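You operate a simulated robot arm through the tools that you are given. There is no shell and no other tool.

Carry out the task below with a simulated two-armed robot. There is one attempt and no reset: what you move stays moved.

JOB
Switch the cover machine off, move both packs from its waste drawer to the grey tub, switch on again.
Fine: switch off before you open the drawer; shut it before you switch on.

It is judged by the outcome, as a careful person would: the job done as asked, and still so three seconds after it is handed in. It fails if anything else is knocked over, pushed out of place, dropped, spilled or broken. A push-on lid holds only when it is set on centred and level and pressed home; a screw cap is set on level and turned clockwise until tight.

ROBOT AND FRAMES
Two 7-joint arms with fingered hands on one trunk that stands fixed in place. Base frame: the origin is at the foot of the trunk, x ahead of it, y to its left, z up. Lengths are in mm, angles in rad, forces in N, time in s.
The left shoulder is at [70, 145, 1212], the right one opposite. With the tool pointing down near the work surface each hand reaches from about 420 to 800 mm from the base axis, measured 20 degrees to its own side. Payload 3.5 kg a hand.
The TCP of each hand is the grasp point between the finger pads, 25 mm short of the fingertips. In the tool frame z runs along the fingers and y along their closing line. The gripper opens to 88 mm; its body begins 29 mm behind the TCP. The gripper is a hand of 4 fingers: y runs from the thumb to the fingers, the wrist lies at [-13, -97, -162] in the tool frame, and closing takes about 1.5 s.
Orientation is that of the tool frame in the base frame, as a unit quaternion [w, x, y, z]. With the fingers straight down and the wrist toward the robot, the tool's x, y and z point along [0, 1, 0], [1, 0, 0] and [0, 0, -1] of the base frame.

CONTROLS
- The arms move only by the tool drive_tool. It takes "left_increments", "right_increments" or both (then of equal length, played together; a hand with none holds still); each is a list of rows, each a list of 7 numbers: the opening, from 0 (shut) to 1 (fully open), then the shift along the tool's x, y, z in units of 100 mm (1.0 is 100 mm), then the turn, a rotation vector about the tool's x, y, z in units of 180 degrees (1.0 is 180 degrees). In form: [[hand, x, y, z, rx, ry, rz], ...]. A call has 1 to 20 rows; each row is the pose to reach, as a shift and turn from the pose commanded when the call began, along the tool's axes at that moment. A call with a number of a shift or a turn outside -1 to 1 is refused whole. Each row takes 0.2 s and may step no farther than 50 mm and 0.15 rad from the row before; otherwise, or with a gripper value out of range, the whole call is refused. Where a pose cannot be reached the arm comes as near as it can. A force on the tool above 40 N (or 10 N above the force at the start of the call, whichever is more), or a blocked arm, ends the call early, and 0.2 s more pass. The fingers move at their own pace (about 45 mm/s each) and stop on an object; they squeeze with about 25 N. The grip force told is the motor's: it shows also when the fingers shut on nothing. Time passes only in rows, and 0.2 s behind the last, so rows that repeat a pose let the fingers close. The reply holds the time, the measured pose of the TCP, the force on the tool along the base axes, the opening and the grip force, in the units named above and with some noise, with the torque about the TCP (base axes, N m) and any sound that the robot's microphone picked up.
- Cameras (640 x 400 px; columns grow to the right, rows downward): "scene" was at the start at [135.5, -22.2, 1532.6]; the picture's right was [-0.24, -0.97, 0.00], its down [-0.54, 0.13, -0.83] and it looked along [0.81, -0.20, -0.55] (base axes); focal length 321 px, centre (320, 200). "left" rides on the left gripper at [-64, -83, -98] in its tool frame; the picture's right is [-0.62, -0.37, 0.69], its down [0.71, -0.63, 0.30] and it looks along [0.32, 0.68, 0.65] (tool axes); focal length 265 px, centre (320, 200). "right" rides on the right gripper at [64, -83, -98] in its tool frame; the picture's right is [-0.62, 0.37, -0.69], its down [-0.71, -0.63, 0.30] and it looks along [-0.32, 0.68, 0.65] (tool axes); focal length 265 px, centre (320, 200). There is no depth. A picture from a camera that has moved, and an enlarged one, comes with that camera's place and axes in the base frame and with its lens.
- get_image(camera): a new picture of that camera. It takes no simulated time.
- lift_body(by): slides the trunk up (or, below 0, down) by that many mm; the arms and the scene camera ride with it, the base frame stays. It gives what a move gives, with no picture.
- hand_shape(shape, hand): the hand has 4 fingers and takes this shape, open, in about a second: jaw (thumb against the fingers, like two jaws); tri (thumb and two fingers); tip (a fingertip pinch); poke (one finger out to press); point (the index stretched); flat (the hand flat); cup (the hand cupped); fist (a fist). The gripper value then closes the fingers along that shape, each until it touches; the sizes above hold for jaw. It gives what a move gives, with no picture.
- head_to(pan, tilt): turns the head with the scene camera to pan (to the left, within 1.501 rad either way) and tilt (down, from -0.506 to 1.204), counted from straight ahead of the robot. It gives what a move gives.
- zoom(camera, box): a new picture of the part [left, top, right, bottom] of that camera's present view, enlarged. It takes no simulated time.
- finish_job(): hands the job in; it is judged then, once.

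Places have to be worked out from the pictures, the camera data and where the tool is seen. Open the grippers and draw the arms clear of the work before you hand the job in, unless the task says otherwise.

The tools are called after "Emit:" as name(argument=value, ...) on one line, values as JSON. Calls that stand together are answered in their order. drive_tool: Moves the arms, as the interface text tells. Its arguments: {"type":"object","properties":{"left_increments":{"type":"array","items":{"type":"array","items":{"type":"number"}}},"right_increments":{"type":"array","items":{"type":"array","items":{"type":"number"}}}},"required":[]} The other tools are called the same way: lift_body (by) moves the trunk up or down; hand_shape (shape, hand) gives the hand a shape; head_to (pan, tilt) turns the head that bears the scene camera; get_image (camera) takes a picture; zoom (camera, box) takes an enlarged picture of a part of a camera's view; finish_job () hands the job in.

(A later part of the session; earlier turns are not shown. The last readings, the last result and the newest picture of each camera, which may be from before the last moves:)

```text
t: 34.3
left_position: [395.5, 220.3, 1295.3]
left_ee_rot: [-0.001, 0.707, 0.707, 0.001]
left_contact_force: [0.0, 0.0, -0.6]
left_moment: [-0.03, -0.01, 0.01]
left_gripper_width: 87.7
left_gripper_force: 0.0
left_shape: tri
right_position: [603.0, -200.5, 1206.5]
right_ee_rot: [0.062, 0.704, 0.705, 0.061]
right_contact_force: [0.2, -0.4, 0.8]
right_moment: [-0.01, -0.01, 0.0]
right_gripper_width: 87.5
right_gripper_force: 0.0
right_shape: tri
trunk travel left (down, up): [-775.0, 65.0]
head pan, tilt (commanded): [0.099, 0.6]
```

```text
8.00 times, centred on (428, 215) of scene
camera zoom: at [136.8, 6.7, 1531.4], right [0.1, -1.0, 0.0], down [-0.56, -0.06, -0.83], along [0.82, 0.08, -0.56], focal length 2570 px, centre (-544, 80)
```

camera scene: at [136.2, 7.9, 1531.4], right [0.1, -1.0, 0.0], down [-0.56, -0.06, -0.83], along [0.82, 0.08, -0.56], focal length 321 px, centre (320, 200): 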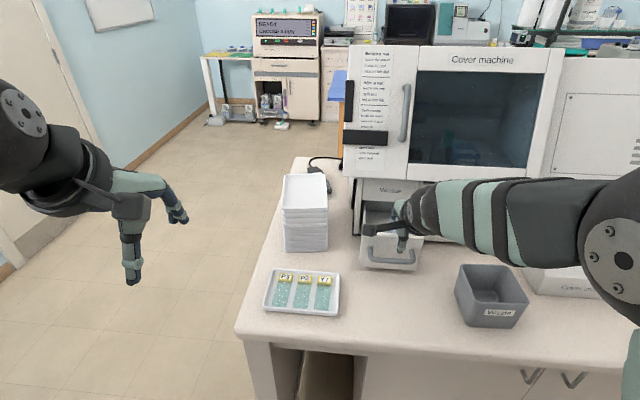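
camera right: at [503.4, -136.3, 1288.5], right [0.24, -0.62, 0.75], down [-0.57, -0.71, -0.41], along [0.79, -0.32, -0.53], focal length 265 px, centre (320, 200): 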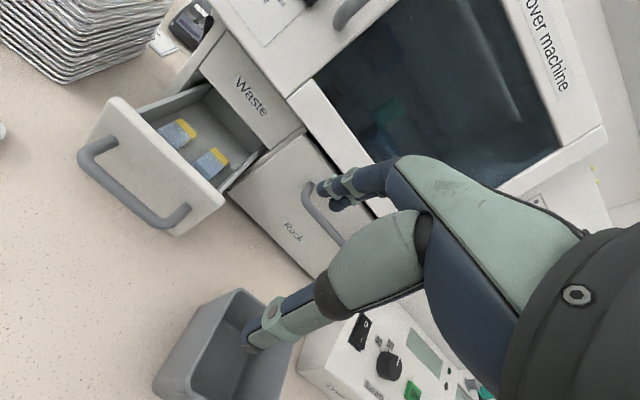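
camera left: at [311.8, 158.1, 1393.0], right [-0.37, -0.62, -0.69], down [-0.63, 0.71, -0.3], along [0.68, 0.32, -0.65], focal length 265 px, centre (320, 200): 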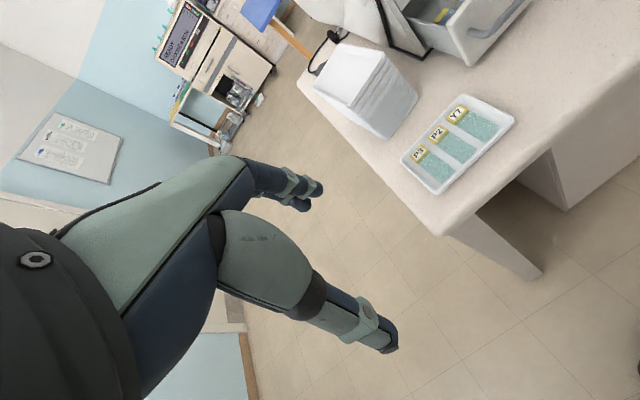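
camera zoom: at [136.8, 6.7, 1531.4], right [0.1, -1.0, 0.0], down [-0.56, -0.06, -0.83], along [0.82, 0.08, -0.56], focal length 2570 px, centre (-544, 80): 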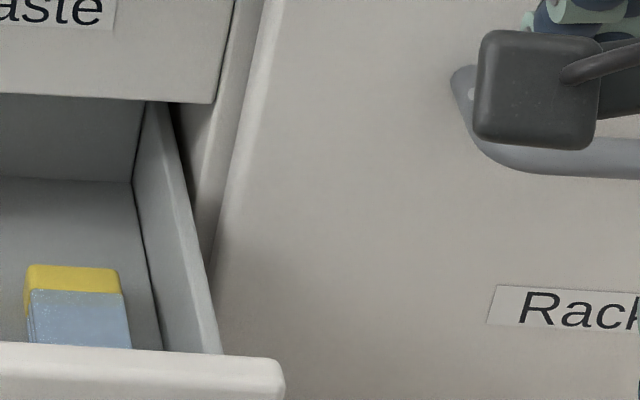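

I'll take higher zooms of the drawer interior from both cameras to measure floor height, walls and pack size.

Emit:
zoom(camera="right", box=[130, 75, 250, 170])

Emit:
zoom(camera="scene", box=[358, 196, 422, 240])

Emit:
head_to(pan=-0.1, tilt=0.75)

Emit:
get_image(camera="scene")

```text
4.21 times, centred on (190, 122) of right
camera zoom: at [503.4, -136.3, 1288.5], right [0.24, -0.62, 0.75], down [-0.57, -0.71, -0.41], along [0.79, -0.32, -0.53], focal length 1118 px, centre (867, 526)
```

zoom: 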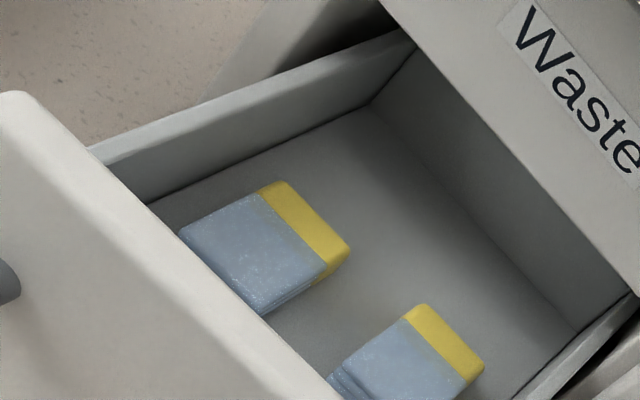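

```text
9.09 times, centred on (390, 218) of scene
camera zoom: at [136.8, 6.7, 1531.4], right [0.1, -1.0, 0.0], down [-0.56, -0.06, -0.83], along [0.82, 0.08, -0.56], focal length 2920 px, centre (-316, 36)
```

zoom: 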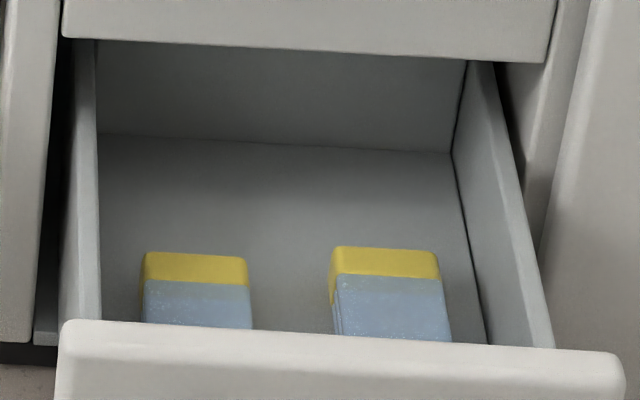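

```text
t: 35.0
left_position: [395.8, 223.1, 1295.2]
left_ee_rot: [0.001, 0.707, 0.707, 0.0]
left_contact_force: [-0.1, 0.3, -0.5]
left_moment: [-0.01, -0.01, -0.03]
left_gripper_width: 87.7
left_gripper_force: 0.0
left_shape: tri
right_position: [605.1, -200.1, 1206.3]
right_ee_rot: [0.061, 0.704, 0.705, 0.061]
right_contact_force: [0.1, -1.1, 0.8]
right_moment: [0.01, 0.01, 0.01]
right_gripper_width: 87.9
right_gripper_force: 0.1
right_shape: tri
trunk travel left (down, up): [-775.0, 65.0]
head pan, tilt (commanded): [-0.099, 0.75]
```

```text
taken
camera scene: at [131.9, -9.1, 1518.5], right [-0.1, -1.0, 0.0], down [-0.68, 0.07, -0.73], along [0.73, -0.07, -0.68], focal length 321 px, centre (320, 200)
```

scene: 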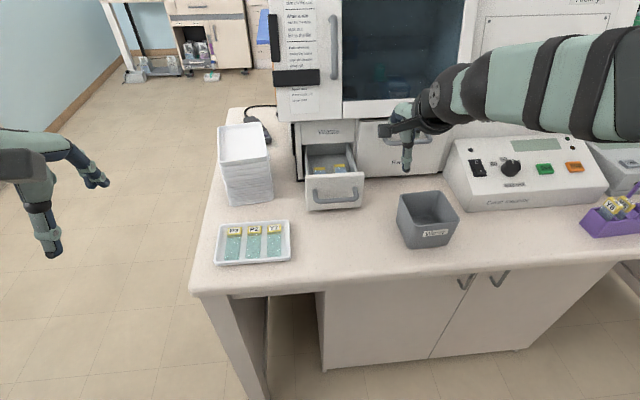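

The packs lie flat, about 28 mm wide, at y ≈ -73 and y ≈ -126, with their far ends at x ≈ 787–794. Their near ends hide behind the drawer front, so I'll tilt the right hand back so its camera looks down into the drawer.

Emit:
drive_tool(right_increments=[[1, 0.06, 0.06, 0.01, 0.037, 0, 0], [1, 0.12, 0.12, 0.02, 0.074, 0, 0], [1, 0.18, 0.18, 0.03, 0.111, 0, 0], [1, 0.24, 0.24, 0.04, 0.148, 0, 0], [1, 0.3, 0.3, 0.05, 0.185, 0, 0], [1, 0.35, 0.355, 0.063, 0.2222, 0, 0], [1, 0.35, 0.355, 0.063, 0.2222, 0, 0]])

Emit:
get_image(camera="right")

Emit:
zoom(camera="scene", box=[290, 120, 386, 220])

```text
t: 36.6
left_position: [394.7, 222.3, 1296.3]
left_ee_rot: [0.0, 0.707, 0.707, 0.0]
left_contact_force: [0.1, -0.8, 0.0]
left_moment: [-0.01, -0.01, 0.03]
left_gripper_width: 87.6
left_gripper_force: 0.1
left_shape: tri
right_position: [633.0, -164.8, 1204.5]
right_ee_rot: [-0.184, 0.683, 0.683, -0.184]
right_contact_force: [0.4, 0.6, 0.4]
right_moment: [-0.02, 0.0, -0.03]
right_gripper_width: 87.8
right_gripper_force: 0.0
right_shape: tri
right hand out of reach, approached as far as the arm can: row 6, 7
trunk travel left (down, up): [-775.0, 65.0]
head pan, tilt (commanded): [-0.099, 0.75]
```

```text
taken
camera right: at [608.6, -99.8, 1330.7], right [0.67, -0.62, 0.41], down [-0.7, -0.71, 0.05], along [0.26, -0.33, -0.91], focal length 265 px, centre (320, 200)
```

right: 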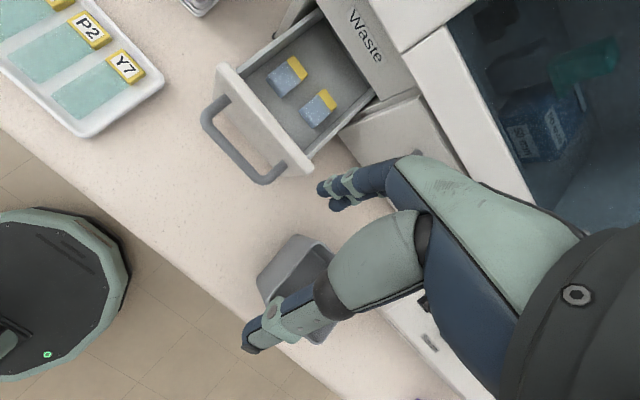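

```text
4.00 times, centred on (338, 170) of scene
camera zoom: at [130.5, -9.2, 1518.6], right [-0.1, -0.99, 0.0], down [-0.68, 0.07, -0.73], along [0.73, -0.07, -0.68], focal length 1285 px, centre (248, 320)
```

zoom: 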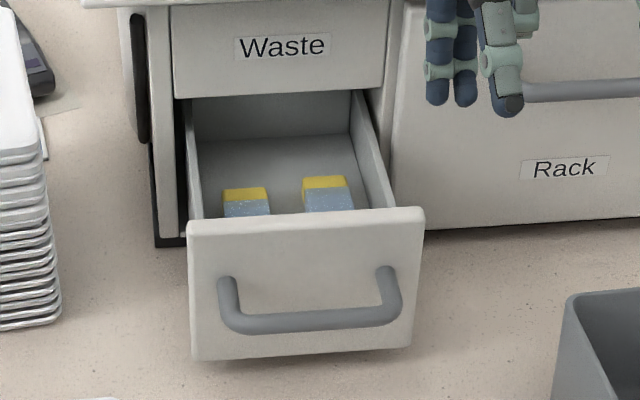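

Excellent top-down view: both packs are fully visible with a gap to the drawer front. I'll zoom to measure.

Emit:
zoom(camera="right", box=[200, 10, 392, 190])

Emit:
zoom(camera="right", box=[256, 45, 352, 135])

```text
2.22 times, centred on (296, 100) of right
camera zoom: at [608.6, -99.8, 1330.7], right [0.67, -0.62, 0.41], down [-0.7, -0.71, 0.05], along [0.26, -0.33, -0.91], focal length 590 px, centre (373, 422)
```

zoom: 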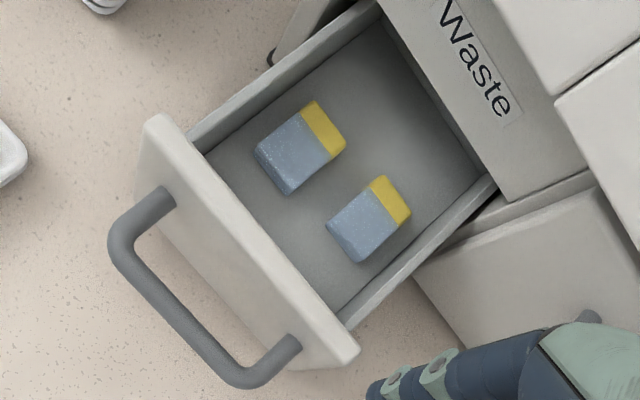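

```text
4.44 times, centred on (304, 90) of right
camera zoom: at [608.6, -99.8, 1330.7], right [0.67, -0.62, 0.41], down [-0.7, -0.71, 0.05], along [0.26, -0.33, -0.91], focal length 1180 px, centre (391, 689)
```

zoom: 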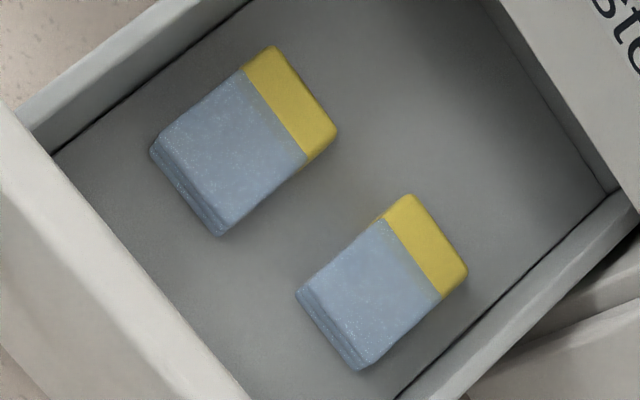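

The packs measure about 41×27×13 mm and the drawer floor is at z ≈ 1007. The hood front at x ≈ 807 would crowd my knuckles at the present opening, so I'll hook the bar again and ease the drawer out further. First I'll return the hand to 10° pitch above the bar.

Emit:
drive_tool(right_increments=[[1, 0.1, 0.08, 0.1, -0.037, 0, 0], [1, 0.22, 0.16, 0.23, -0.074, 0, 0], [1, 0.33, 0.24, 0.35, -0.111, 0, 0], [0.85, 0.44, 0.32, 0.47, -0.148, 0, 0], [0.68, 0.55, 0.4, 0.58, -0.185, 0, 0], [0.68, 0.66, 0.488, 0.7, -0.2222, 0, 0], [0.68, 0.66, 0.488, 0.7, -0.2222, 0, 0]])

Emit:
get_image(camera="right")

```text
t: 38.2
left_position: [396.2, 222.8, 1294.8]
left_ee_rot: [0.0, 0.708, 0.707, 0.0]
left_contact_force: [-0.4, 0.5, 1.0]
left_moment: [0.01, 0.02, -0.01]
left_gripper_width: 87.6
left_gripper_force: 0.1
left_shape: tri
right_position: [641.4, -98.8, 1120.4]
right_ee_rot: [0.061, 0.705, 0.704, 0.061]
right_contact_force: [-0.6, 0.1, 0.2]
right_moment: [-0.03, -0.04, 0.02]
right_gripper_width: 60.4
right_gripper_force: 0.0
right_shape: tri
trunk travel left (down, up): [-775.0, 65.0]
head pan, tilt (commanded): [-0.099, 0.75]
```

```text
taken
camera right: at [540.7, -34.2, 1201.2], right [0.24, -0.62, 0.75], down [-0.57, -0.71, -0.41], along [0.79, -0.32, -0.53], focal length 265 px, centre (320, 200)
```

right: 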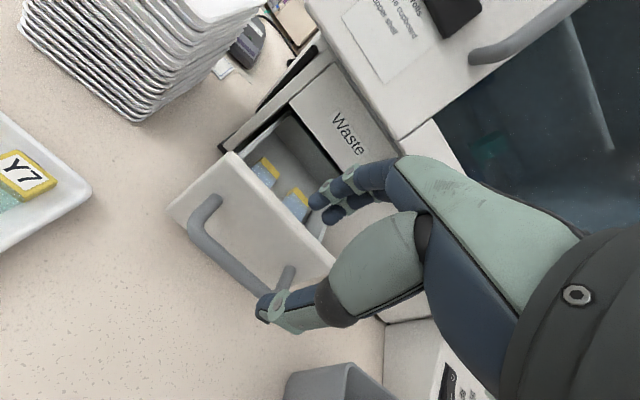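

I'm positioned above the bar. I'll descend with the fingers aimed into the gap behind the bar, at about x 674–700.

Emit:
drive_tool(right_increments=[[0.68, 0, -0.03, 0.19, 0, 0, 0], [0.68, 0, -0.06, 0.38, 0, 0, 0], [0.68, 0, -0.085, 0.55, 0, 0, 0], [0.68, 0, -0.09, 0.65, 0, 0, 0], [0.68, 0, -0.1, 0.75, 0, 0, 0], [0.68, 0, -0.115, 0.85, 0, 0, 0], [0.68, 0, -0.13, 0.946, 0, 0, 0]])

Emit:
zoom(camera="right", box=[200, 100, 400, 260])

```text
t: 39.8
left_position: [395.8, 222.3, 1295.0]
left_ee_rot: [0.0, 0.707, 0.707, 0.0]
left_contact_force: [0.7, -0.1, -0.7]
left_moment: [0.01, -0.02, -0.01]
left_gripper_width: 87.2
left_gripper_force: 0.1
left_shape: tri
right_position: [645.6, -98.3, 1022.5]
right_ee_rot: [0.061, 0.704, 0.705, 0.061]
right_contact_force: [-0.4, 0.4, -0.5]
right_moment: [-0.05, -0.02, -0.05]
right_gripper_width: 59.8
right_gripper_force: 0.1
right_shape: tri
trunk travel left (down, up): [-775.0, 65.0]
head pan, tilt (commanded): [-0.099, 0.75]
```

```text
2.50 times, centred on (300, 180) of right
camera zoom: at [544.7, -33.9, 1105.2], right [0.24, -0.62, 0.75], down [-0.57, -0.71, -0.41], along [0.79, -0.32, -0.53], focal length 664 px, centre (370, 250)
```

zoom: 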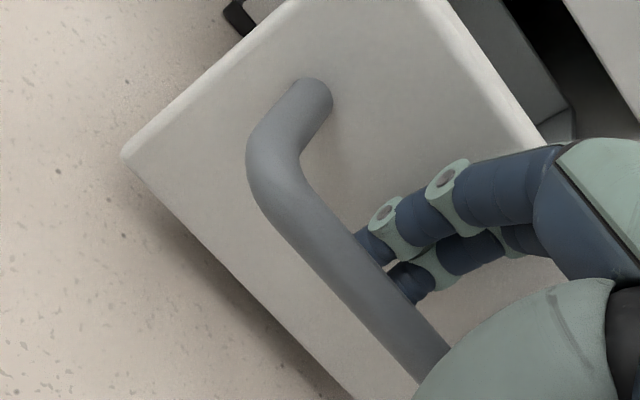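

The fingers are hooked. I'll pull gently back 25 mm in 3–4 mm steps, watching for a stop.

Emit:
drive_tool(right_increments=[[0.5, 0, -0.03, -0.005, 0, 0, 0], [0.45, 0, -0.06, -0.01, 0, 0, 0], [0.45, 0, -0.09, -0.016, 0, 0, 0], [0.45, 0, -0.13, -0.023, 0, 0, 0], [0.45, 0, -0.17, -0.03, 0, 0, 0], [0.45, 0, -0.21, -0.037, 0, 0, 0], [0.45, 0, -0.25, -0.044, 0, 0, 0]])

Emit:
get_image(camera="right")

Emit:
zoom(camera="scene", box=[280, 100, 400, 230])

```text
t: 41.4
left_position: [396.5, 222.3, 1295.3]
left_ee_rot: [0.0, 0.707, 0.707, 0.0]
left_contact_force: [-0.2, 0.1, -1.5]
left_moment: [0.02, 0.02, 0.01]
left_gripper_width: 87.5
left_gripper_force: 0.1
left_shape: tri
right_position: [619.8, -97.2, 1022.9]
right_ee_rot: [0.061, 0.704, 0.705, 0.062]
right_contact_force: [2.1, -0.6, -0.5]
right_moment: [-0.04, -0.03, -0.05]
right_gripper_width: 40.4
right_gripper_force: 0.2
right_shape: tri
trunk travel left (down, up): [-775.0, 65.0]
head pan, tilt (commanded): [-0.099, 0.75]
```

```text
taken
camera right: at [519.6, -33.6, 1105.2], right [0.24, -0.62, 0.75], down [-0.57, -0.71, -0.41], along [0.79, -0.33, -0.53], focal length 265 px, centre (320, 200)
```

right: 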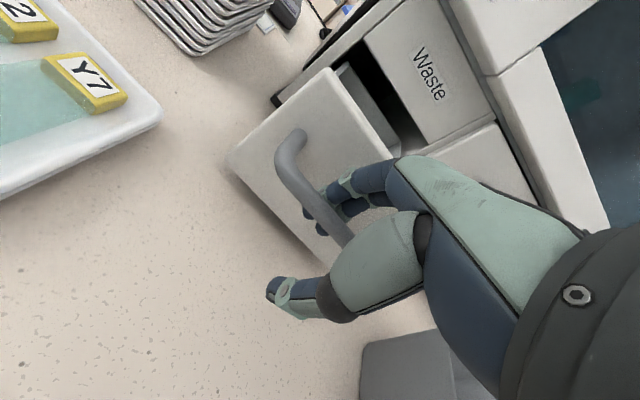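

```text
3.08 times, centred on (340, 165) of scene
camera zoom: at [132.0, -9.2, 1518.4], right [-0.1, -0.99, 0.0], down [-0.68, 0.07, -0.73], along [0.73, -0.07, -0.68], focal length 988 px, centre (258, 308)
```

zoom: 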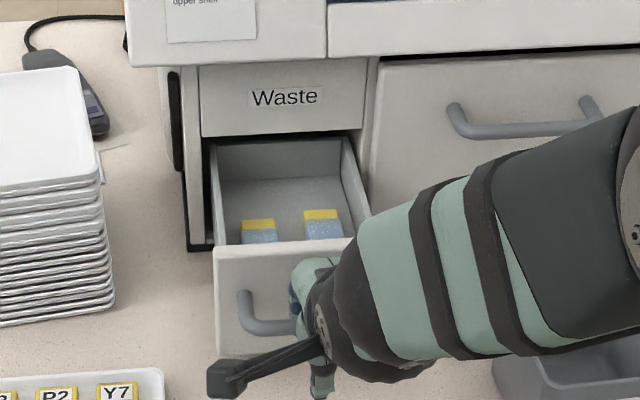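

The drawer came out another 19 mm and its back wall is now almost at the cabinet front, so I'll stop there. I'll loosen, lift straight off the bar, and raise the hand.

Emit:
drive_tool(right_increments=[[0.53, 0, 0.03, 0.005, 0, 0, 0], [0.53, 0, 0.03, 0.005, 0, 0, 0], [0.53, 0, 0.047, -0.09, 0, 0, 0], [0.53, 0, 0.065, -0.19, 0, 0, 0], [0.53, 0, 0.082, -0.29, 0, 0, 0], [0.53, 0, 0.1, -0.39, 0, 0, 0], [0.53, 0, 0.11, -0.5, 0, 0, 0], [0.53, 0, 0.13, -0.65, 0, 0, 0], [0.53, 0, 0.14, -0.8, 0, 0, 0], [0.53, 0, 0.14, -1.0, 0, 0, 0]])

Emit:
get_image(camera="right")

```text
t: 43.6
left_position: [395.3, 222.5, 1294.9]
left_ee_rot: [0.0, 0.707, 0.707, 0.0]
left_contact_force: [0.8, -0.2, -0.4]
left_moment: [-0.02, 0.01, -0.01]
left_gripper_width: 87.8
left_gripper_force: 0.1
left_shape: tri
right_position: [615.0, -98.0, 1124.2]
right_ee_rot: [0.061, 0.704, 0.705, 0.062]
right_contact_force: [-0.1, 1.0, 0.0]
right_moment: [0.04, 0.03, -0.02]
right_gripper_width: 46.7
right_gripper_force: 0.0
right_shape: tri
trunk travel left (down, up): [-775.0, 65.0]
head pan, tilt (commanded): [-0.099, 0.75]
```

```text
taken
camera right: at [515.6, -33.1, 1205.4], right [0.24, -0.62, 0.75], down [-0.57, -0.71, -0.41], along [0.79, -0.33, -0.53], focal length 265 px, centre (320, 200)
```

right: 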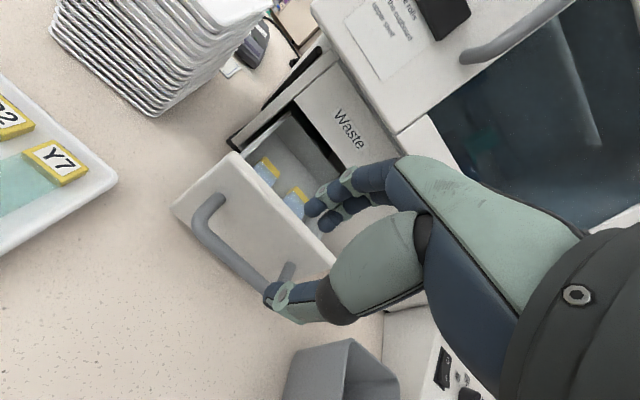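

I'll raise and tilt back again for a fresh top-down measurement of the packs after the extra pull.

Emit:
drive_tool(right_increments=[[0.65, -0.1, 0.03, -0.14, 0.03, 0, 0], [0.65, -0.2, 0.06, -0.28, 0.065, 0, 0], [0.65, -0.3, 0.09, -0.42, 0.1, 0, 0], [0.65, -0.4, 0.13, -0.56, 0.135, 0, 0], [0.65, -0.5, 0.16, -0.7, 0.17, 0, 0], [0.65, -0.52, 0.18, -0.74, 0.1944, 0, 0], [0.65, -0.52, 0.18, -0.74, 0.1944, 0, 0]])

Emit:
get_image(camera="right")

Emit:
zoom(camera="right", box=[230, 20, 390, 150])

Emit:
zoom(camera="scene", box=[290, 120, 386, 220])

```text
t: 45.2
left_position: [395.5, 223.8, 1295.4]
left_ee_rot: [0.0, 0.707, 0.707, 0.0]
left_contact_force: [0.4, 0.8, 0.5]
left_moment: [-0.01, -0.01, -0.01]
left_gripper_width: 87.3
left_gripper_force: 0.1
left_shape: tri
right_position: [618.1, -148.9, 1200.8]
right_ee_rot: [-0.154, 0.69, 0.69, -0.154]
right_contact_force: [0.0, -0.9, 0.3]
right_moment: [0.01, 0.0, 0.04]
right_gripper_width: 56.9
right_gripper_force: 0.0
right_shape: tri
trunk travel left (down, up): [-775.0, 65.0]
head pan, tilt (commanded): [-0.099, 0.75]
```

```text
taken
camera right: at [584.6, -84.7, 1324.1], right [0.63, -0.62, 0.47], down [-0.7, -0.71, -0.01], along [0.34, -0.33, -0.88], focal length 265 px, centre (320, 200)
```

right: 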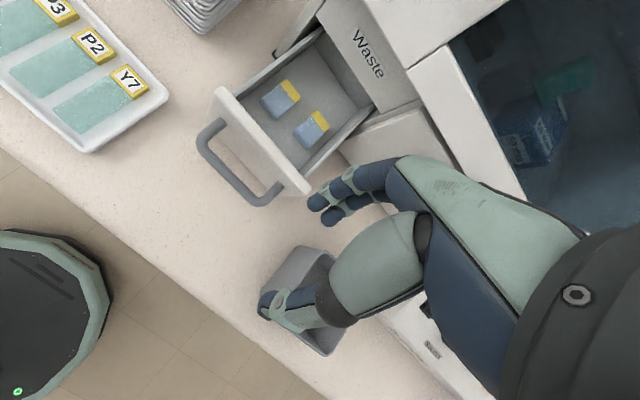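

```text
3.08 times, centred on (310, 85) of right
camera zoom: at [584.6, -84.7, 1324.1], right [0.63, -0.62, 0.47], down [-0.7, -0.71, -0.01], along [0.34, -0.33, -0.88], focal length 817 px, centre (351, 554)
```

zoom: 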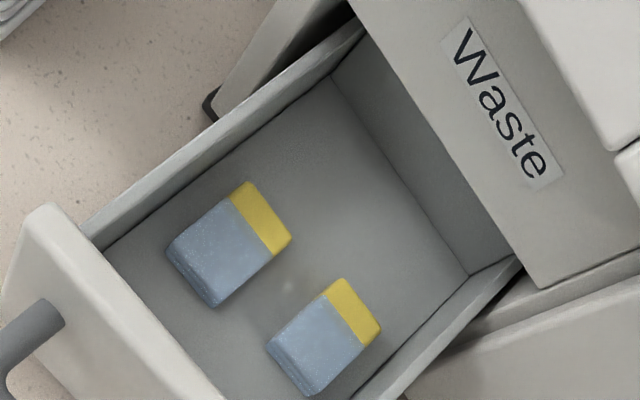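

```text
4.00 times, centred on (338, 170) of scene
camera zoom: at [131.3, -9.0, 1518.5], right [-0.1, -0.99, 0.0], down [-0.68, 0.07, -0.73], along [0.73, -0.07, -0.68], focal length 1285 px, centre (248, 320)
```

zoom: 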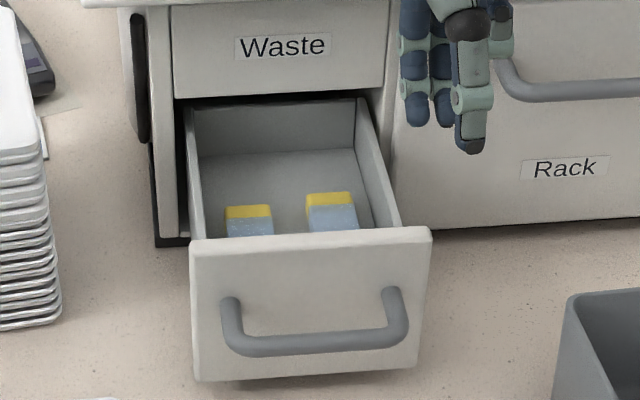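

Updated fix: pack A is centred at [754, -72] and B at [762, -125], with tops at z ≈ 1016. The drawer front's inner edge is at x ≈ 691, leaving more than 40 mm for the thumb. I'll bring the hand near vertical and over the drawer, well clear of the hood.

Emit:
drive_tool(right_increments=[[0.8, 0.13, 0.11, 0, -0.027, 0, 0], [0.8, 0.26, 0.22, 0, -0.053, 0, 0], [0.8, 0.39, 0.33, 0.01, -0.08, 0, 0], [0.8, 0.52, 0.45, 0.01, -0.107, 0, 0], [0.8, 0.65, 0.56, 0.01, -0.133, 0, 0], [0.8, 0.77, 0.67, 0.016, -0.1567, 0, 0], [0.8, 0.77, 0.67, 0.016, -0.1567, 0, 0]])

Emit:
get_image(camera="right")

Emit:
get_image(camera="scene")

```text
t: 46.8
left_position: [396.2, 222.6, 1294.6]
left_ee_rot: [0.0, 0.707, 0.707, 0.0]
left_contact_force: [-0.3, -0.1, -0.4]
left_moment: [-0.01, 0.0, 0.01]
left_gripper_width: 87.6
left_gripper_force: 0.0
left_shape: tri
right_position: [681.0, -73.8, 1169.8]
right_ee_rot: [0.02, 0.707, 0.707, 0.02]
right_contact_force: [0.4, 0.2, -0.6]
right_moment: [0.02, -0.02, -0.01]
right_gripper_width: 70.3
right_gripper_force: 0.1
right_shape: tri
trunk travel left (down, up): [-775.0, 65.0]
head pan, tilt (commanded): [-0.099, 0.75]
```

```text
taken
camera right: at [591.5, -9.2, 1263.4], right [0.33, -0.62, 0.71], down [-0.61, -0.71, -0.34], along [0.72, -0.32, -0.61], focal length 265 px, centre (320, 200)
```

right: 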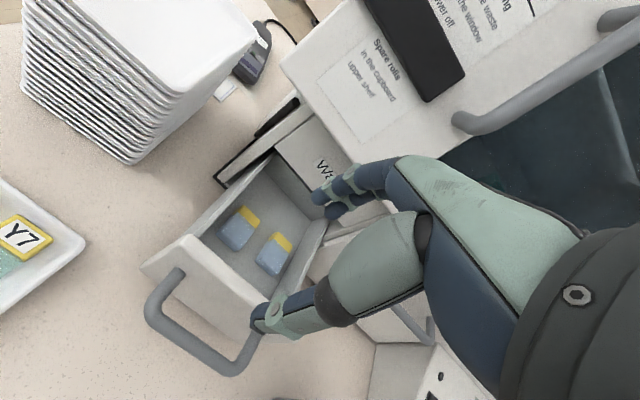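

```text
taken
camera scene: at [131.8, -9.3, 1518.5], right [-0.1, -0.99, 0.0], down [-0.68, 0.07, -0.73], along [0.73, -0.07, -0.68], focal length 321 px, centre (320, 200)
```

scene: 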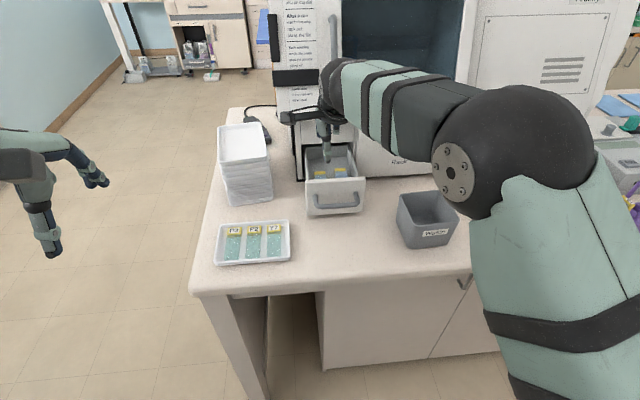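

The hand is near vertical with a 70 mm opening. I'll move over pack A, staying high enough to clear the drawer front.

Emit:
drive_tool(right_increments=[[0.8, 0.005, 0.12, 0.15, 0, 0, 0], [0.8, 0.01, 0.24, 0.3, 0, 0, 0], [0.8, 0.015, 0.36, 0.45, 0, 0, 0], [0.8, 0.02, 0.46, 0.6, 0, 0, 0], [0.8, 0.02, 0.548, 0.752, 0, 0, 0], [0.8, 0.02, 0.548, 0.752, 0, 0, 0]])

Emit:
get_image(camera="right")

Emit:
zoom(camera="scene", box=[280, 80, 400, 220])

```text
t: 48.2
left_position: [395.0, 223.0, 1294.5]
left_ee_rot: [0.0, 0.707, 0.707, 0.0]
left_contact_force: [-0.5, 0.0, -0.3]
left_moment: [0.01, 0.01, 0.02]
left_gripper_width: 87.6
left_gripper_force: 0.0
left_shape: tri
right_position: [738.0, -70.6, 1098.5]
right_ee_rot: [0.02, 0.707, 0.707, 0.02]
right_contact_force: [-2.0, -0.4, -0.2]
right_moment: [-0.01, -0.01, -0.02]
right_gripper_width: 70.1
right_gripper_force: 0.0
right_shape: tri
trunk travel left (down, up): [-775.0, 65.0]
head pan, tilt (commanded): [-0.099, 0.75]
```

```text
taken
camera right: at [648.8, -7.1, 1191.4], right [0.33, -0.62, 0.71], down [-0.61, -0.71, -0.34], along [0.72, -0.32, -0.61], focal length 265 px, centre (320, 200)
```

right: 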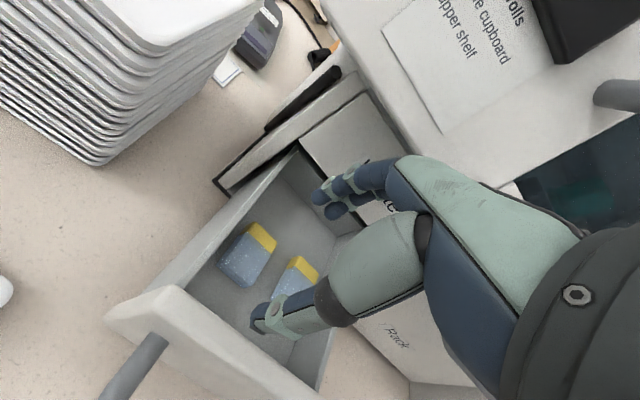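

```text
2.86 times, centred on (340, 150) of scene
camera zoom: at [131.1, -9.1, 1518.5], right [-0.1, -0.99, 0.0], down [-0.68, 0.07, -0.73], along [0.73, -0.07, -0.68], focal length 918 px, centre (263, 343)
```

zoom: 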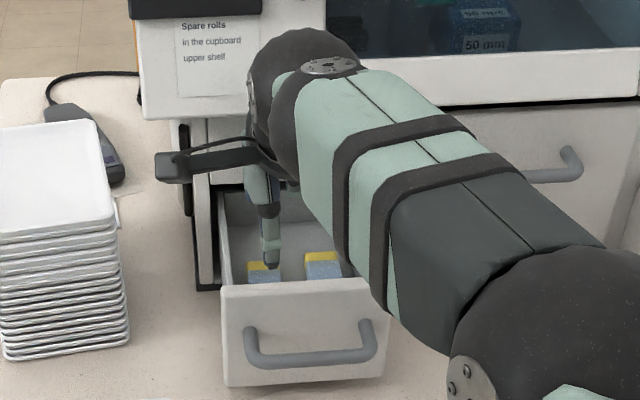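

I'll zoom the right camera to confirm the pack position relative to the hand before descending.

Emit:
zoom(camera="right", box=[190, 180, 350, 350])

```text
2.35 times, centred on (270, 265) of right
camera zoom: at [648.8, -7.1, 1191.4], right [0.33, -0.62, 0.71], down [-0.61, -0.71, -0.34], along [0.72, -0.32, -0.61], focal length 624 px, centre (438, 47)
```

zoom: 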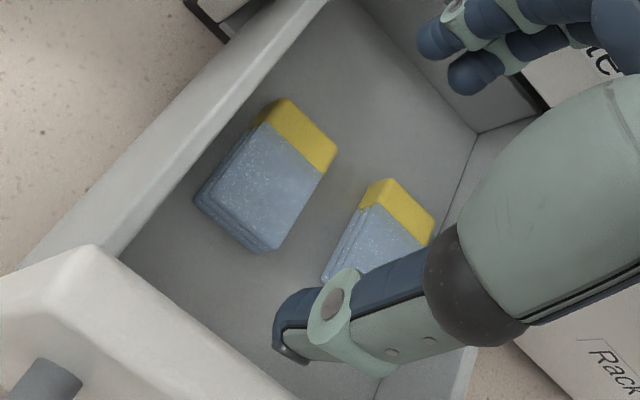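

Pack A is confirmed at about [754, -70.5], spanning x 734–774. I'll descend around it with fingers beyond the far end and the thumb before the near end.

Emit:
drive_tool(right_increments=[[0.8, 0, 0.03, 0.15, 0, 0, 0], [0.8, 0, 0.064, 0.289, 0, 0, 0], [0.8, 0, 0.08, 0.4, 0, 0, 0], [0.8, 0, 0.1, 0.5, 0, 0, 0], [0.8, 0, 0.115, 0.58, 0, 0, 0], [0.8, 0, 0.127, 0.64, 0, 0, 0], [0.8, 0, 0.127, 0.64, 0, 0, 0]])

Emit:
zoom(camera="right", box=[190, 140, 390, 350])

Emit:
zoom(camera="scene", box=[280, 80, 400, 220])

```text
t: 49.8
left_position: [395.9, 222.1, 1295.1]
left_ee_rot: [0.0, 0.707, 0.707, 0.0]
left_contact_force: [-0.9, -0.2, -0.2]
left_moment: [-0.02, -0.05, 0.01]
left_gripper_width: 87.6
left_gripper_force: 0.0
left_shape: tri
right_position: [750.6, -70.6, 1034.8]
right_ee_rot: [0.019, 0.706, 0.707, 0.02]
right_contact_force: [0.4, -0.5, -0.2]
right_moment: [-0.04, -0.02, 0.0]
right_gripper_width: 70.5
right_gripper_force: 0.0
right_shape: tri
right hand out of reach, approached as far as the arm can: row 6, 7
trunk travel left (down, up): [-775.0, 65.0]
head pan, tilt (commanded): [-0.099, 0.75]
```

```text
1.90 times, centred on (290, 245) of right
camera zoom: at [661.3, -5.2, 1127.3], right [0.33, -0.62, 0.71], down [-0.61, -0.71, -0.34], along [0.72, -0.33, -0.61], focal length 506 px, centre (377, 114)
```

zoom: 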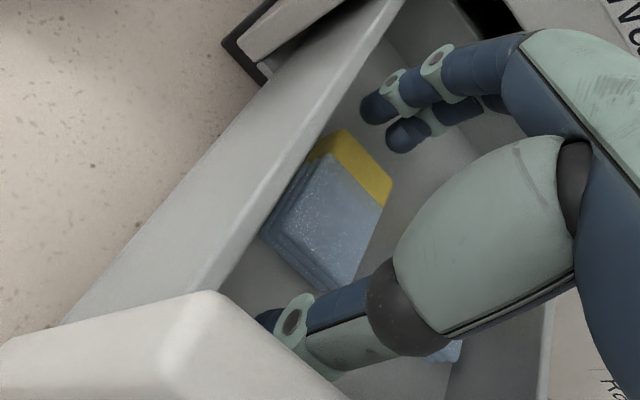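

```text
2.86 times, centred on (340, 150) of scene
camera zoom: at [131.8, -9.0, 1518.5], right [-0.1, -0.99, 0.0], down [-0.68, 0.07, -0.73], along [0.73, -0.07, -0.68], focal length 918 px, centre (263, 343)
```

zoom: 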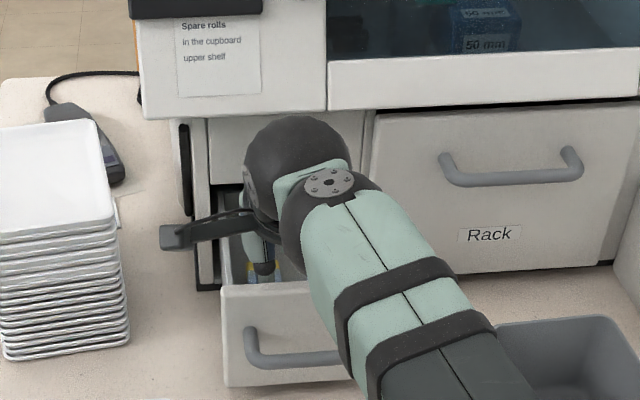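

I'm at the arm's reach limit but straddling the pack, with no contact. I'll go down another 5 mm to get the fingertips alongside the pack.

Emit:
drive_tool(right_increments=[[0.8, 0, -0.02, 0.02, 0, 0, 0], [0.8, 0, -0.025, 0.04, 0, 0, 0], [0.8, 0, -0.03, 0.055, 0, 0, 0], [0.8, 0, -0.03, 0.055, 0, 0, 0]])

Emit:
zoom(camera="right", box=[190, 140, 390, 350])

```text
t: 50.8
left_position: [396.2, 223.8, 1296.1]
left_ee_rot: [0.0, 0.707, 0.707, 0.0]
left_contact_force: [-0.2, 0.0, -0.5]
left_moment: [0.01, -0.01, 0.01]
left_gripper_width: 87.4
left_gripper_force: 0.1
left_shape: tri
right_position: [748.3, -68.8, 1029.2]
right_ee_rot: [0.019, 0.707, 0.707, 0.02]
right_contact_force: [-0.1, -0.5, 0.1]
right_moment: [0.02, 0.0, 0.02]
right_gripper_width: 70.3
right_gripper_force: 0.1
right_shape: tri
trunk travel left (down, up): [-775.0, 65.0]
head pan, tilt (commanded): [-0.099, 0.75]
```

```text
1.90 times, centred on (290, 245) of right
camera zoom: at [658.7, -4.8, 1121.8], right [0.33, -0.62, 0.71], down [-0.61, -0.71, -0.34], along [0.72, -0.33, -0.61], focal length 506 px, centre (377, 114)
```

zoom: 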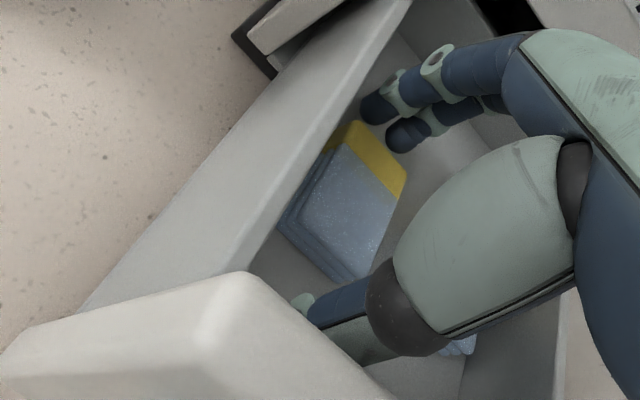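

There's no floor contact, and the tips should overlap the pack sides by about 10 mm. I'll close the hand on pack A.

Emit:
drive_tool(right_increments=[[0.6, 0, 0, 0, 0, 0, 0], [0.4, 0, 0, 0, 0, 0, 0], [0.2, 0, 0, 0, 0, 0, 0], [0.1, 0, 0, 0, 0, 0, 0], [0.1, 0, 0, 0, 0, 0, 0], [0.1, 0, 0, 0, 0, 0, 0], [0.1, 0, 0, 0, 0, 0, 0]])

Emit:
zoom(camera="right", box=[190, 140, 390, 350])

```text
t: 52.4
left_position: [395.5, 222.1, 1294.5]
left_ee_rot: [0.0, 0.708, 0.706, 0.0]
left_contact_force: [-0.1, -0.6, -0.8]
left_moment: [0.0, -0.02, 0.02]
left_gripper_width: 87.8
left_gripper_force: 0.1
left_shape: tri
right_position: [748.2, -69.1, 1028.3]
right_ee_rot: [0.02, 0.707, 0.706, 0.02]
right_contact_force: [-0.1, 0.3, -0.1]
right_moment: [0.02, -0.01, -0.01]
right_gripper_width: 40.0
right_gripper_force: 24.4
right_shape: tri
trunk travel left (down, up): [-775.0, 65.0]
head pan, tilt (commanded): [-0.099, 0.75]
```

```text
1.90 times, centred on (290, 245) of right
camera zoom: at [658.8, -5.1, 1121.8], right [0.33, -0.62, 0.71], down [-0.61, -0.71, -0.34], along [0.72, -0.33, -0.62], focal length 506 px, centre (377, 114)
```

zoom: 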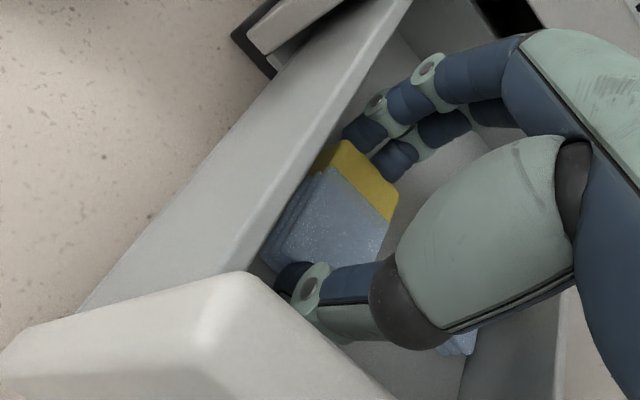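

Gripped: 40 mm width at 24 N. I'll lift slowly straight up 25 mm and check the hold.

Emit:
drive_tool(right_increments=[[0.1, 0, 0.003, -0.05, 0, 0, 0], [0.1, 0, 0.006, -0.1, 0, 0, 0], [0.1, 0, 0.009, -0.16, 0, 0, 0], [0.1, 0, 0.014, -0.25, 0, 0, 0]])

Emit:
zoom(camera="right", box=[190, 140, 390, 350])

```text
t: 53.4
left_position: [396.7, 223.3, 1295.3]
left_ee_rot: [0.0, 0.707, 0.707, 0.0]
left_contact_force: [0.9, 0.2, 0.2]
left_moment: [0.02, 0.01, 0.06]
left_gripper_width: 87.5
left_gripper_force: 0.1
left_shape: tri
right_position: [748.8, -68.7, 1054.1]
right_ee_rot: [0.019, 0.706, 0.707, 0.02]
right_contact_force: [-0.3, -0.2, -0.1]
right_moment: [0.01, -0.01, 0.01]
right_gripper_width: 40.5
right_gripper_force: 25.5
right_shape: tri
trunk travel left (down, up): [-775.0, 65.0]
head pan, tilt (commanded): [-0.099, 0.75]
```

```text
1.90 times, centred on (290, 245) of right
camera zoom: at [658.6, -4.4, 1148.0], right [0.33, -0.62, 0.71], down [-0.61, -0.71, -0.34], along [0.72, -0.32, -0.61], focal length 506 px, centre (377, 114)
```

zoom: 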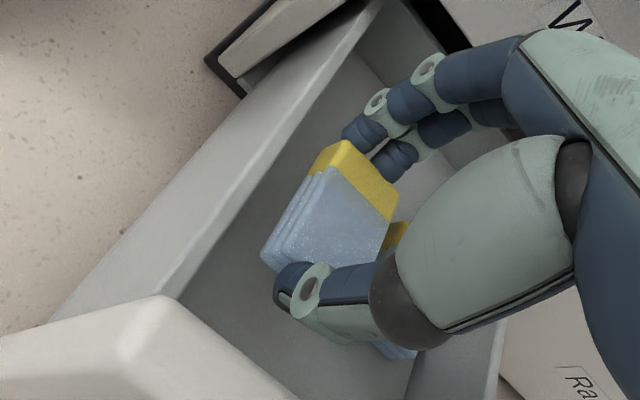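

Pack A came up cleanly. I'll raise it clear of the drawer front, then back away from the machine.

Emit:
drive_tool(right_increments=[[0.1, 0, 0.01, -0.15, 0, 0, 0], [0.1, 0, 0.02, -0.3, 0, 0, 0], [0.1, 0, 0, -0.45, 0, 0, 0], [0.1, 0, -0.1, -0.57, 0, 0, 0], [0.1, 0, -0.25, -0.65, 0, 0, 0], [0.1, 0, -0.45, -0.7, 0, 0, 0], [0.1, 0, -0.65, -0.7, 0, 0, 0]])

Emit:
get_image(camera="right")

Emit:
get_image(camera="scene")

```text
t: 55.0
left_position: [396.1, 222.9, 1297.0]
left_ee_rot: [0.0, 0.707, 0.707, -0.001]
left_contact_force: [0.3, -0.2, -0.4]
left_moment: [-0.02, 0.03, -0.03]
left_gripper_width: 87.7
left_gripper_force: 0.2
left_shape: tri
right_position: [679.1, -68.9, 1121.6]
right_ee_rot: [0.02, 0.707, 0.707, 0.02]
right_contact_force: [-0.2, -0.3, -0.4]
right_moment: [-0.01, 0.0, -0.01]
right_gripper_width: 39.9
right_gripper_force: 24.9
right_shape: tri
trunk travel left (down, up): [-775.0, 65.0]
head pan, tilt (commanded): [-0.099, 0.75]
```

```text
taken
camera right: at [589.0, -4.3, 1214.3], right [0.33, -0.62, 0.71], down [-0.61, -0.71, -0.34], along [0.72, -0.32, -0.61], focal length 265 px, centre (320, 200)
```

right: 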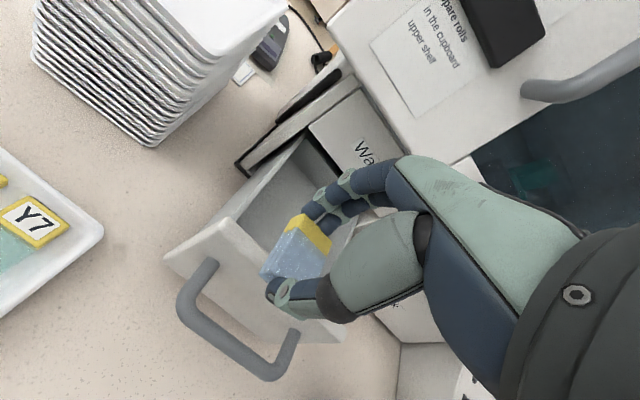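

```text
taken
camera scene: at [130.5, -9.2, 1518.6], right [-0.1, -0.99, 0.0], down [-0.68, 0.07, -0.73], along [0.73, -0.07, -0.68], focal length 321 px, centre (320, 200)
```

scene: 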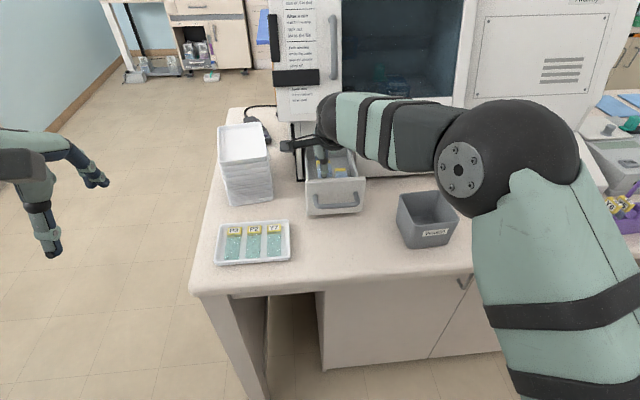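

The grip is steady. I'll carry the pack toward the tub, first sideways and then with a 45° yaw so the fingers line up with the tub's diagonal.

Emit:
drive_tool(right_increments=[[0.1, -0.2, -0.05, -0.03, 0, 0, 0], [0.1, -0.4, -0.1, -0.06, 0, 0, 0], [0.1, -0.6, -0.15, -0.08, 0, 0, 0], [0.1, -0.8, -0.2, -0.1, 0, 0, 0], [0.1, -1.0, -0.25, -0.1, 0, 0, 0]])

Emit:
drive_tool(right_increments=[[0.1, -0.15, -0.04, 0, 0.0025, 0, 0.036], [0.1, -0.3, -0.09, 0, 0.005, 0, 0.072], [0.1, -0.45, -0.13, 0, 0.0075, 0, 0.107], [0.1, -0.6, -0.17, 0, 0.01, 0, 0.143], [0.1, -0.75, -0.22, 0, 0.0125, 0, 0.179], [0.1, -0.9, -0.26, 0, 0.015, 0, 0.214], [0.1, -1.0, -0.3, 0, 0.018, 0, 0.25], [0.1, -1.0, -0.3, 0, 0.018, 0, 0.25]])

Emit:
get_image(camera="right")

Emit:
get_image(camera="scene")

```text
t: 56.2
left_position: [395.4, 220.9, 1295.9]
left_ee_rot: [-0.001, 0.707, 0.707, 0.0]
left_contact_force: [-0.9, 0.3, 0.4]
left_moment: [-0.02, 0.02, 0.01]
left_gripper_width: 87.4
left_gripper_force: 0.1
left_shape: tri
right_position: [654.1, -170.1, 1130.3]
right_ee_rot: [0.02, 0.707, 0.707, 0.019]
right_contact_force: [0.0, -0.4, 0.2]
right_moment: [-0.02, 0.01, -0.05]
right_gripper_width: 39.9
right_gripper_force: 25.3
right_shape: tri
trunk travel left (down, up): [-775.0, 65.0]
head pan, tilt (commanded): [-0.099, 0.75]
```

```text
t: 58.0
left_position: [396.1, 222.6, 1295.6]
left_ee_rot: [-0.001, 0.707, 0.707, 0.0]
left_contact_force: [0.3, 0.5, 0.1]
left_moment: [0.02, 0.0, 0.02]
left_gripper_width: 87.5
left_gripper_force: 0.0
left_shape: tri
right_position: [623.7, -268.7, 1128.4]
right_ee_rot: [-0.009, 0.924, 0.381, 0.006]
right_contact_force: [0.8, 0.2, -0.3]
right_moment: [-0.02, 0.03, 0.0]
right_gripper_width: 39.9
right_gripper_force: 25.5
right_shape: tri
trunk travel left (down, up): [-775.0, 65.0]
head pan, tilt (commanded): [-0.099, 0.75]
```

```text
taken
camera right: at [608.9, -167.0, 1227.6], right [-0.18, -0.71, 0.68], down [-0.95, -0.05, -0.31], along [0.26, -0.7, -0.67], focal length 265 px, centre (320, 200)
```

right: 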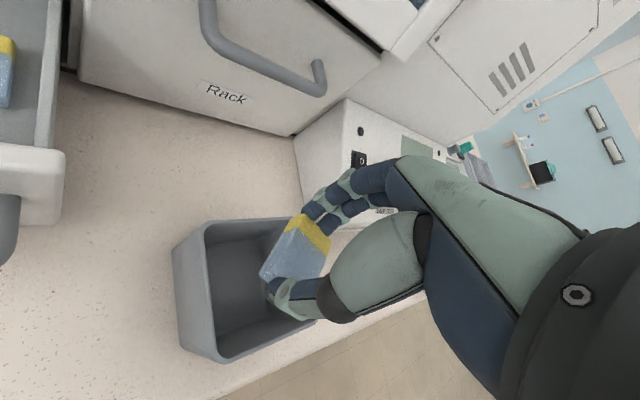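

```text
taken
camera scene: at [131.7, -9.1, 1518.5], right [-0.1, -0.99, 0.0], down [-0.68, 0.07, -0.73], along [0.73, -0.07, -0.68], focal length 321 px, centre (320, 200)
```

scene: 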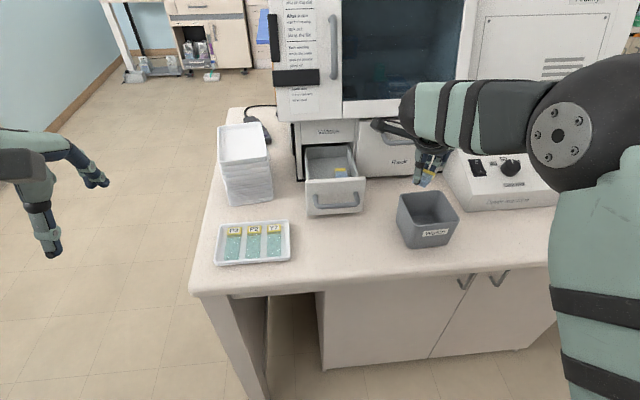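

The pack is still held at 40 mm. I'll zoom on the tub to refine its centre before lowering.

Emit:
zoom(camera="scene", box=[380, 140, 476, 260])

Emit:
zoom(camera="right", box=[160, 190, 360, 380])

```text
3.33 times, centred on (428, 200) of scene
camera zoom: at [131.7, -9.1, 1518.5], right [-0.1, -0.99, 0.0], down [-0.68, 0.07, -0.73], along [0.73, -0.07, -0.68], focal length 1071 px, centre (-40, 200)
```

zoom: 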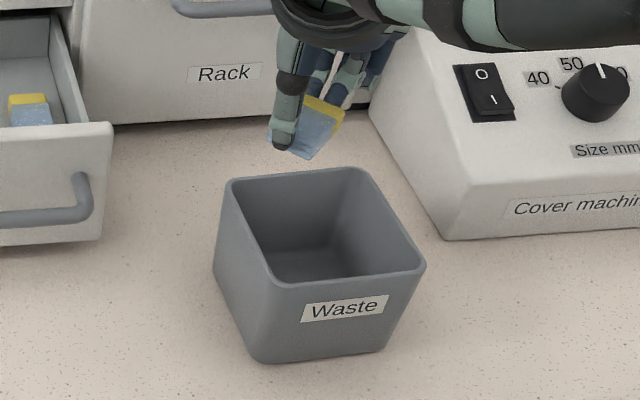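

```text
2.11 times, centred on (260, 285) of right
camera zoom: at [608.9, -167.0, 1227.6], right [-0.18, -0.71, 0.68], down [-0.95, -0.05, -0.31], along [0.26, -0.7, -0.67], focal length 559 px, centre (446, 21)
```

zoom: 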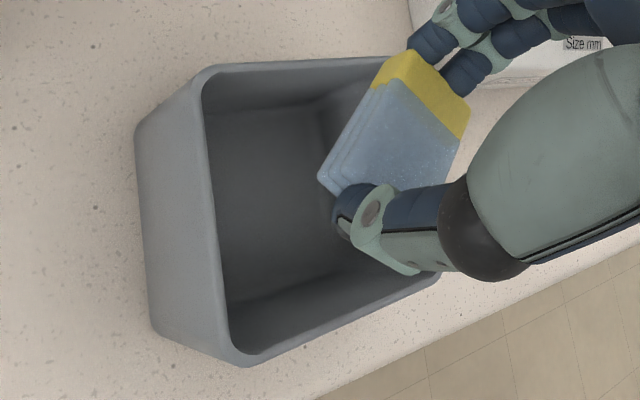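

The tub centre is confirmed at [612, -296]. I'll shift over it and lower to just above the rim.

Emit:
drive_tool(right_increments=[[0.1, -0.1, 0.04, 0, 0, 0, 0], [0.1, -0.2, 0.08, 0, 0, 0, 0], [0.1, -0.275, 0.11, 0, 0, 0, 0], [0.1, -0.275, 0.11, 0.15, 0, 0, 0], [0.1, -0.275, 0.11, 0.3, 0, 0, 0], [0.1, -0.275, 0.11, 0.45, 0, 0, 0], [0.1, -0.275, 0.11, 0.6, 0, 0, 0], [0.1, -0.275, 0.11, 0.65, 0, 0, 0], [0.1, -0.275, 0.11, 0.65, 0, 0, 0]])

Emit:
get_image(camera="right")

Emit:
zoom(camera="scene", box=[380, 140, 476, 260])

```text
t: 60.0
left_position: [395.6, 222.8, 1295.0]
left_ee_rot: [0.001, 0.707, 0.707, 0.001]
left_contact_force: [0.4, 0.4, -0.4]
left_moment: [-0.02, 0.02, 0.0]
left_gripper_width: 87.7
left_gripper_force: 0.0
left_shape: tri
right_position: [612.2, -294.9, 1063.1]
right_ee_rot: [-0.009, 0.924, 0.382, 0.006]
right_contact_force: [0.6, 0.2, -0.1]
right_moment: [-0.01, 0.0, -0.02]
right_gripper_width: 39.9
right_gripper_force: 24.9
right_shape: tri
trunk travel left (down, up): [-775.0, 65.0]
head pan, tilt (commanded): [-0.099, 0.75]
```

```text
taken
camera right: at [597.7, -192.8, 1162.4], right [-0.18, -0.71, 0.68], down [-0.95, -0.05, -0.31], along [0.26, -0.7, -0.67], focal length 265 px, centre (320, 200)
```

right: 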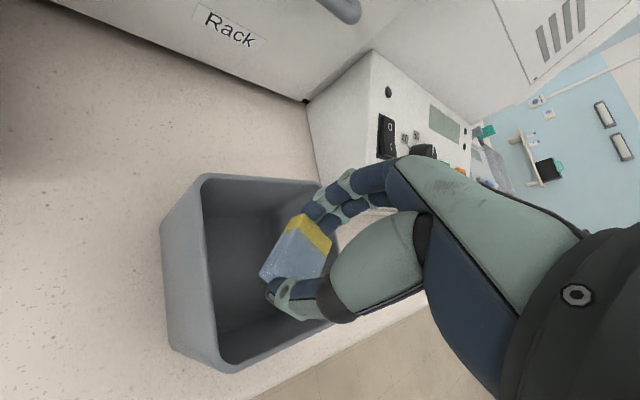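

```text
3.33 times, centred on (428, 200) of scene
camera zoom: at [131.6, -9.1, 1518.5], right [-0.1, -0.99, 0.0], down [-0.68, 0.07, -0.73], along [0.73, -0.07, -0.68], focal length 1071 px, centre (-40, 200)
```

zoom: 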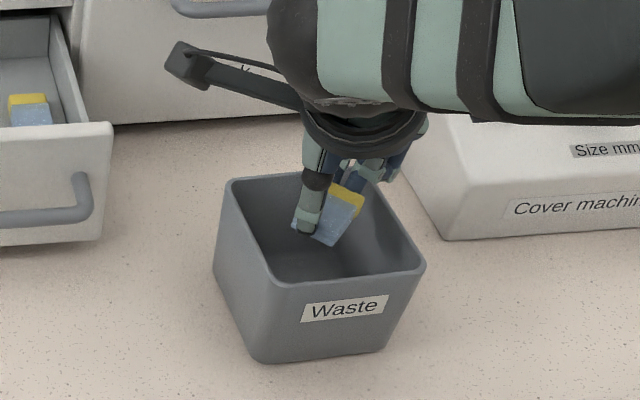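

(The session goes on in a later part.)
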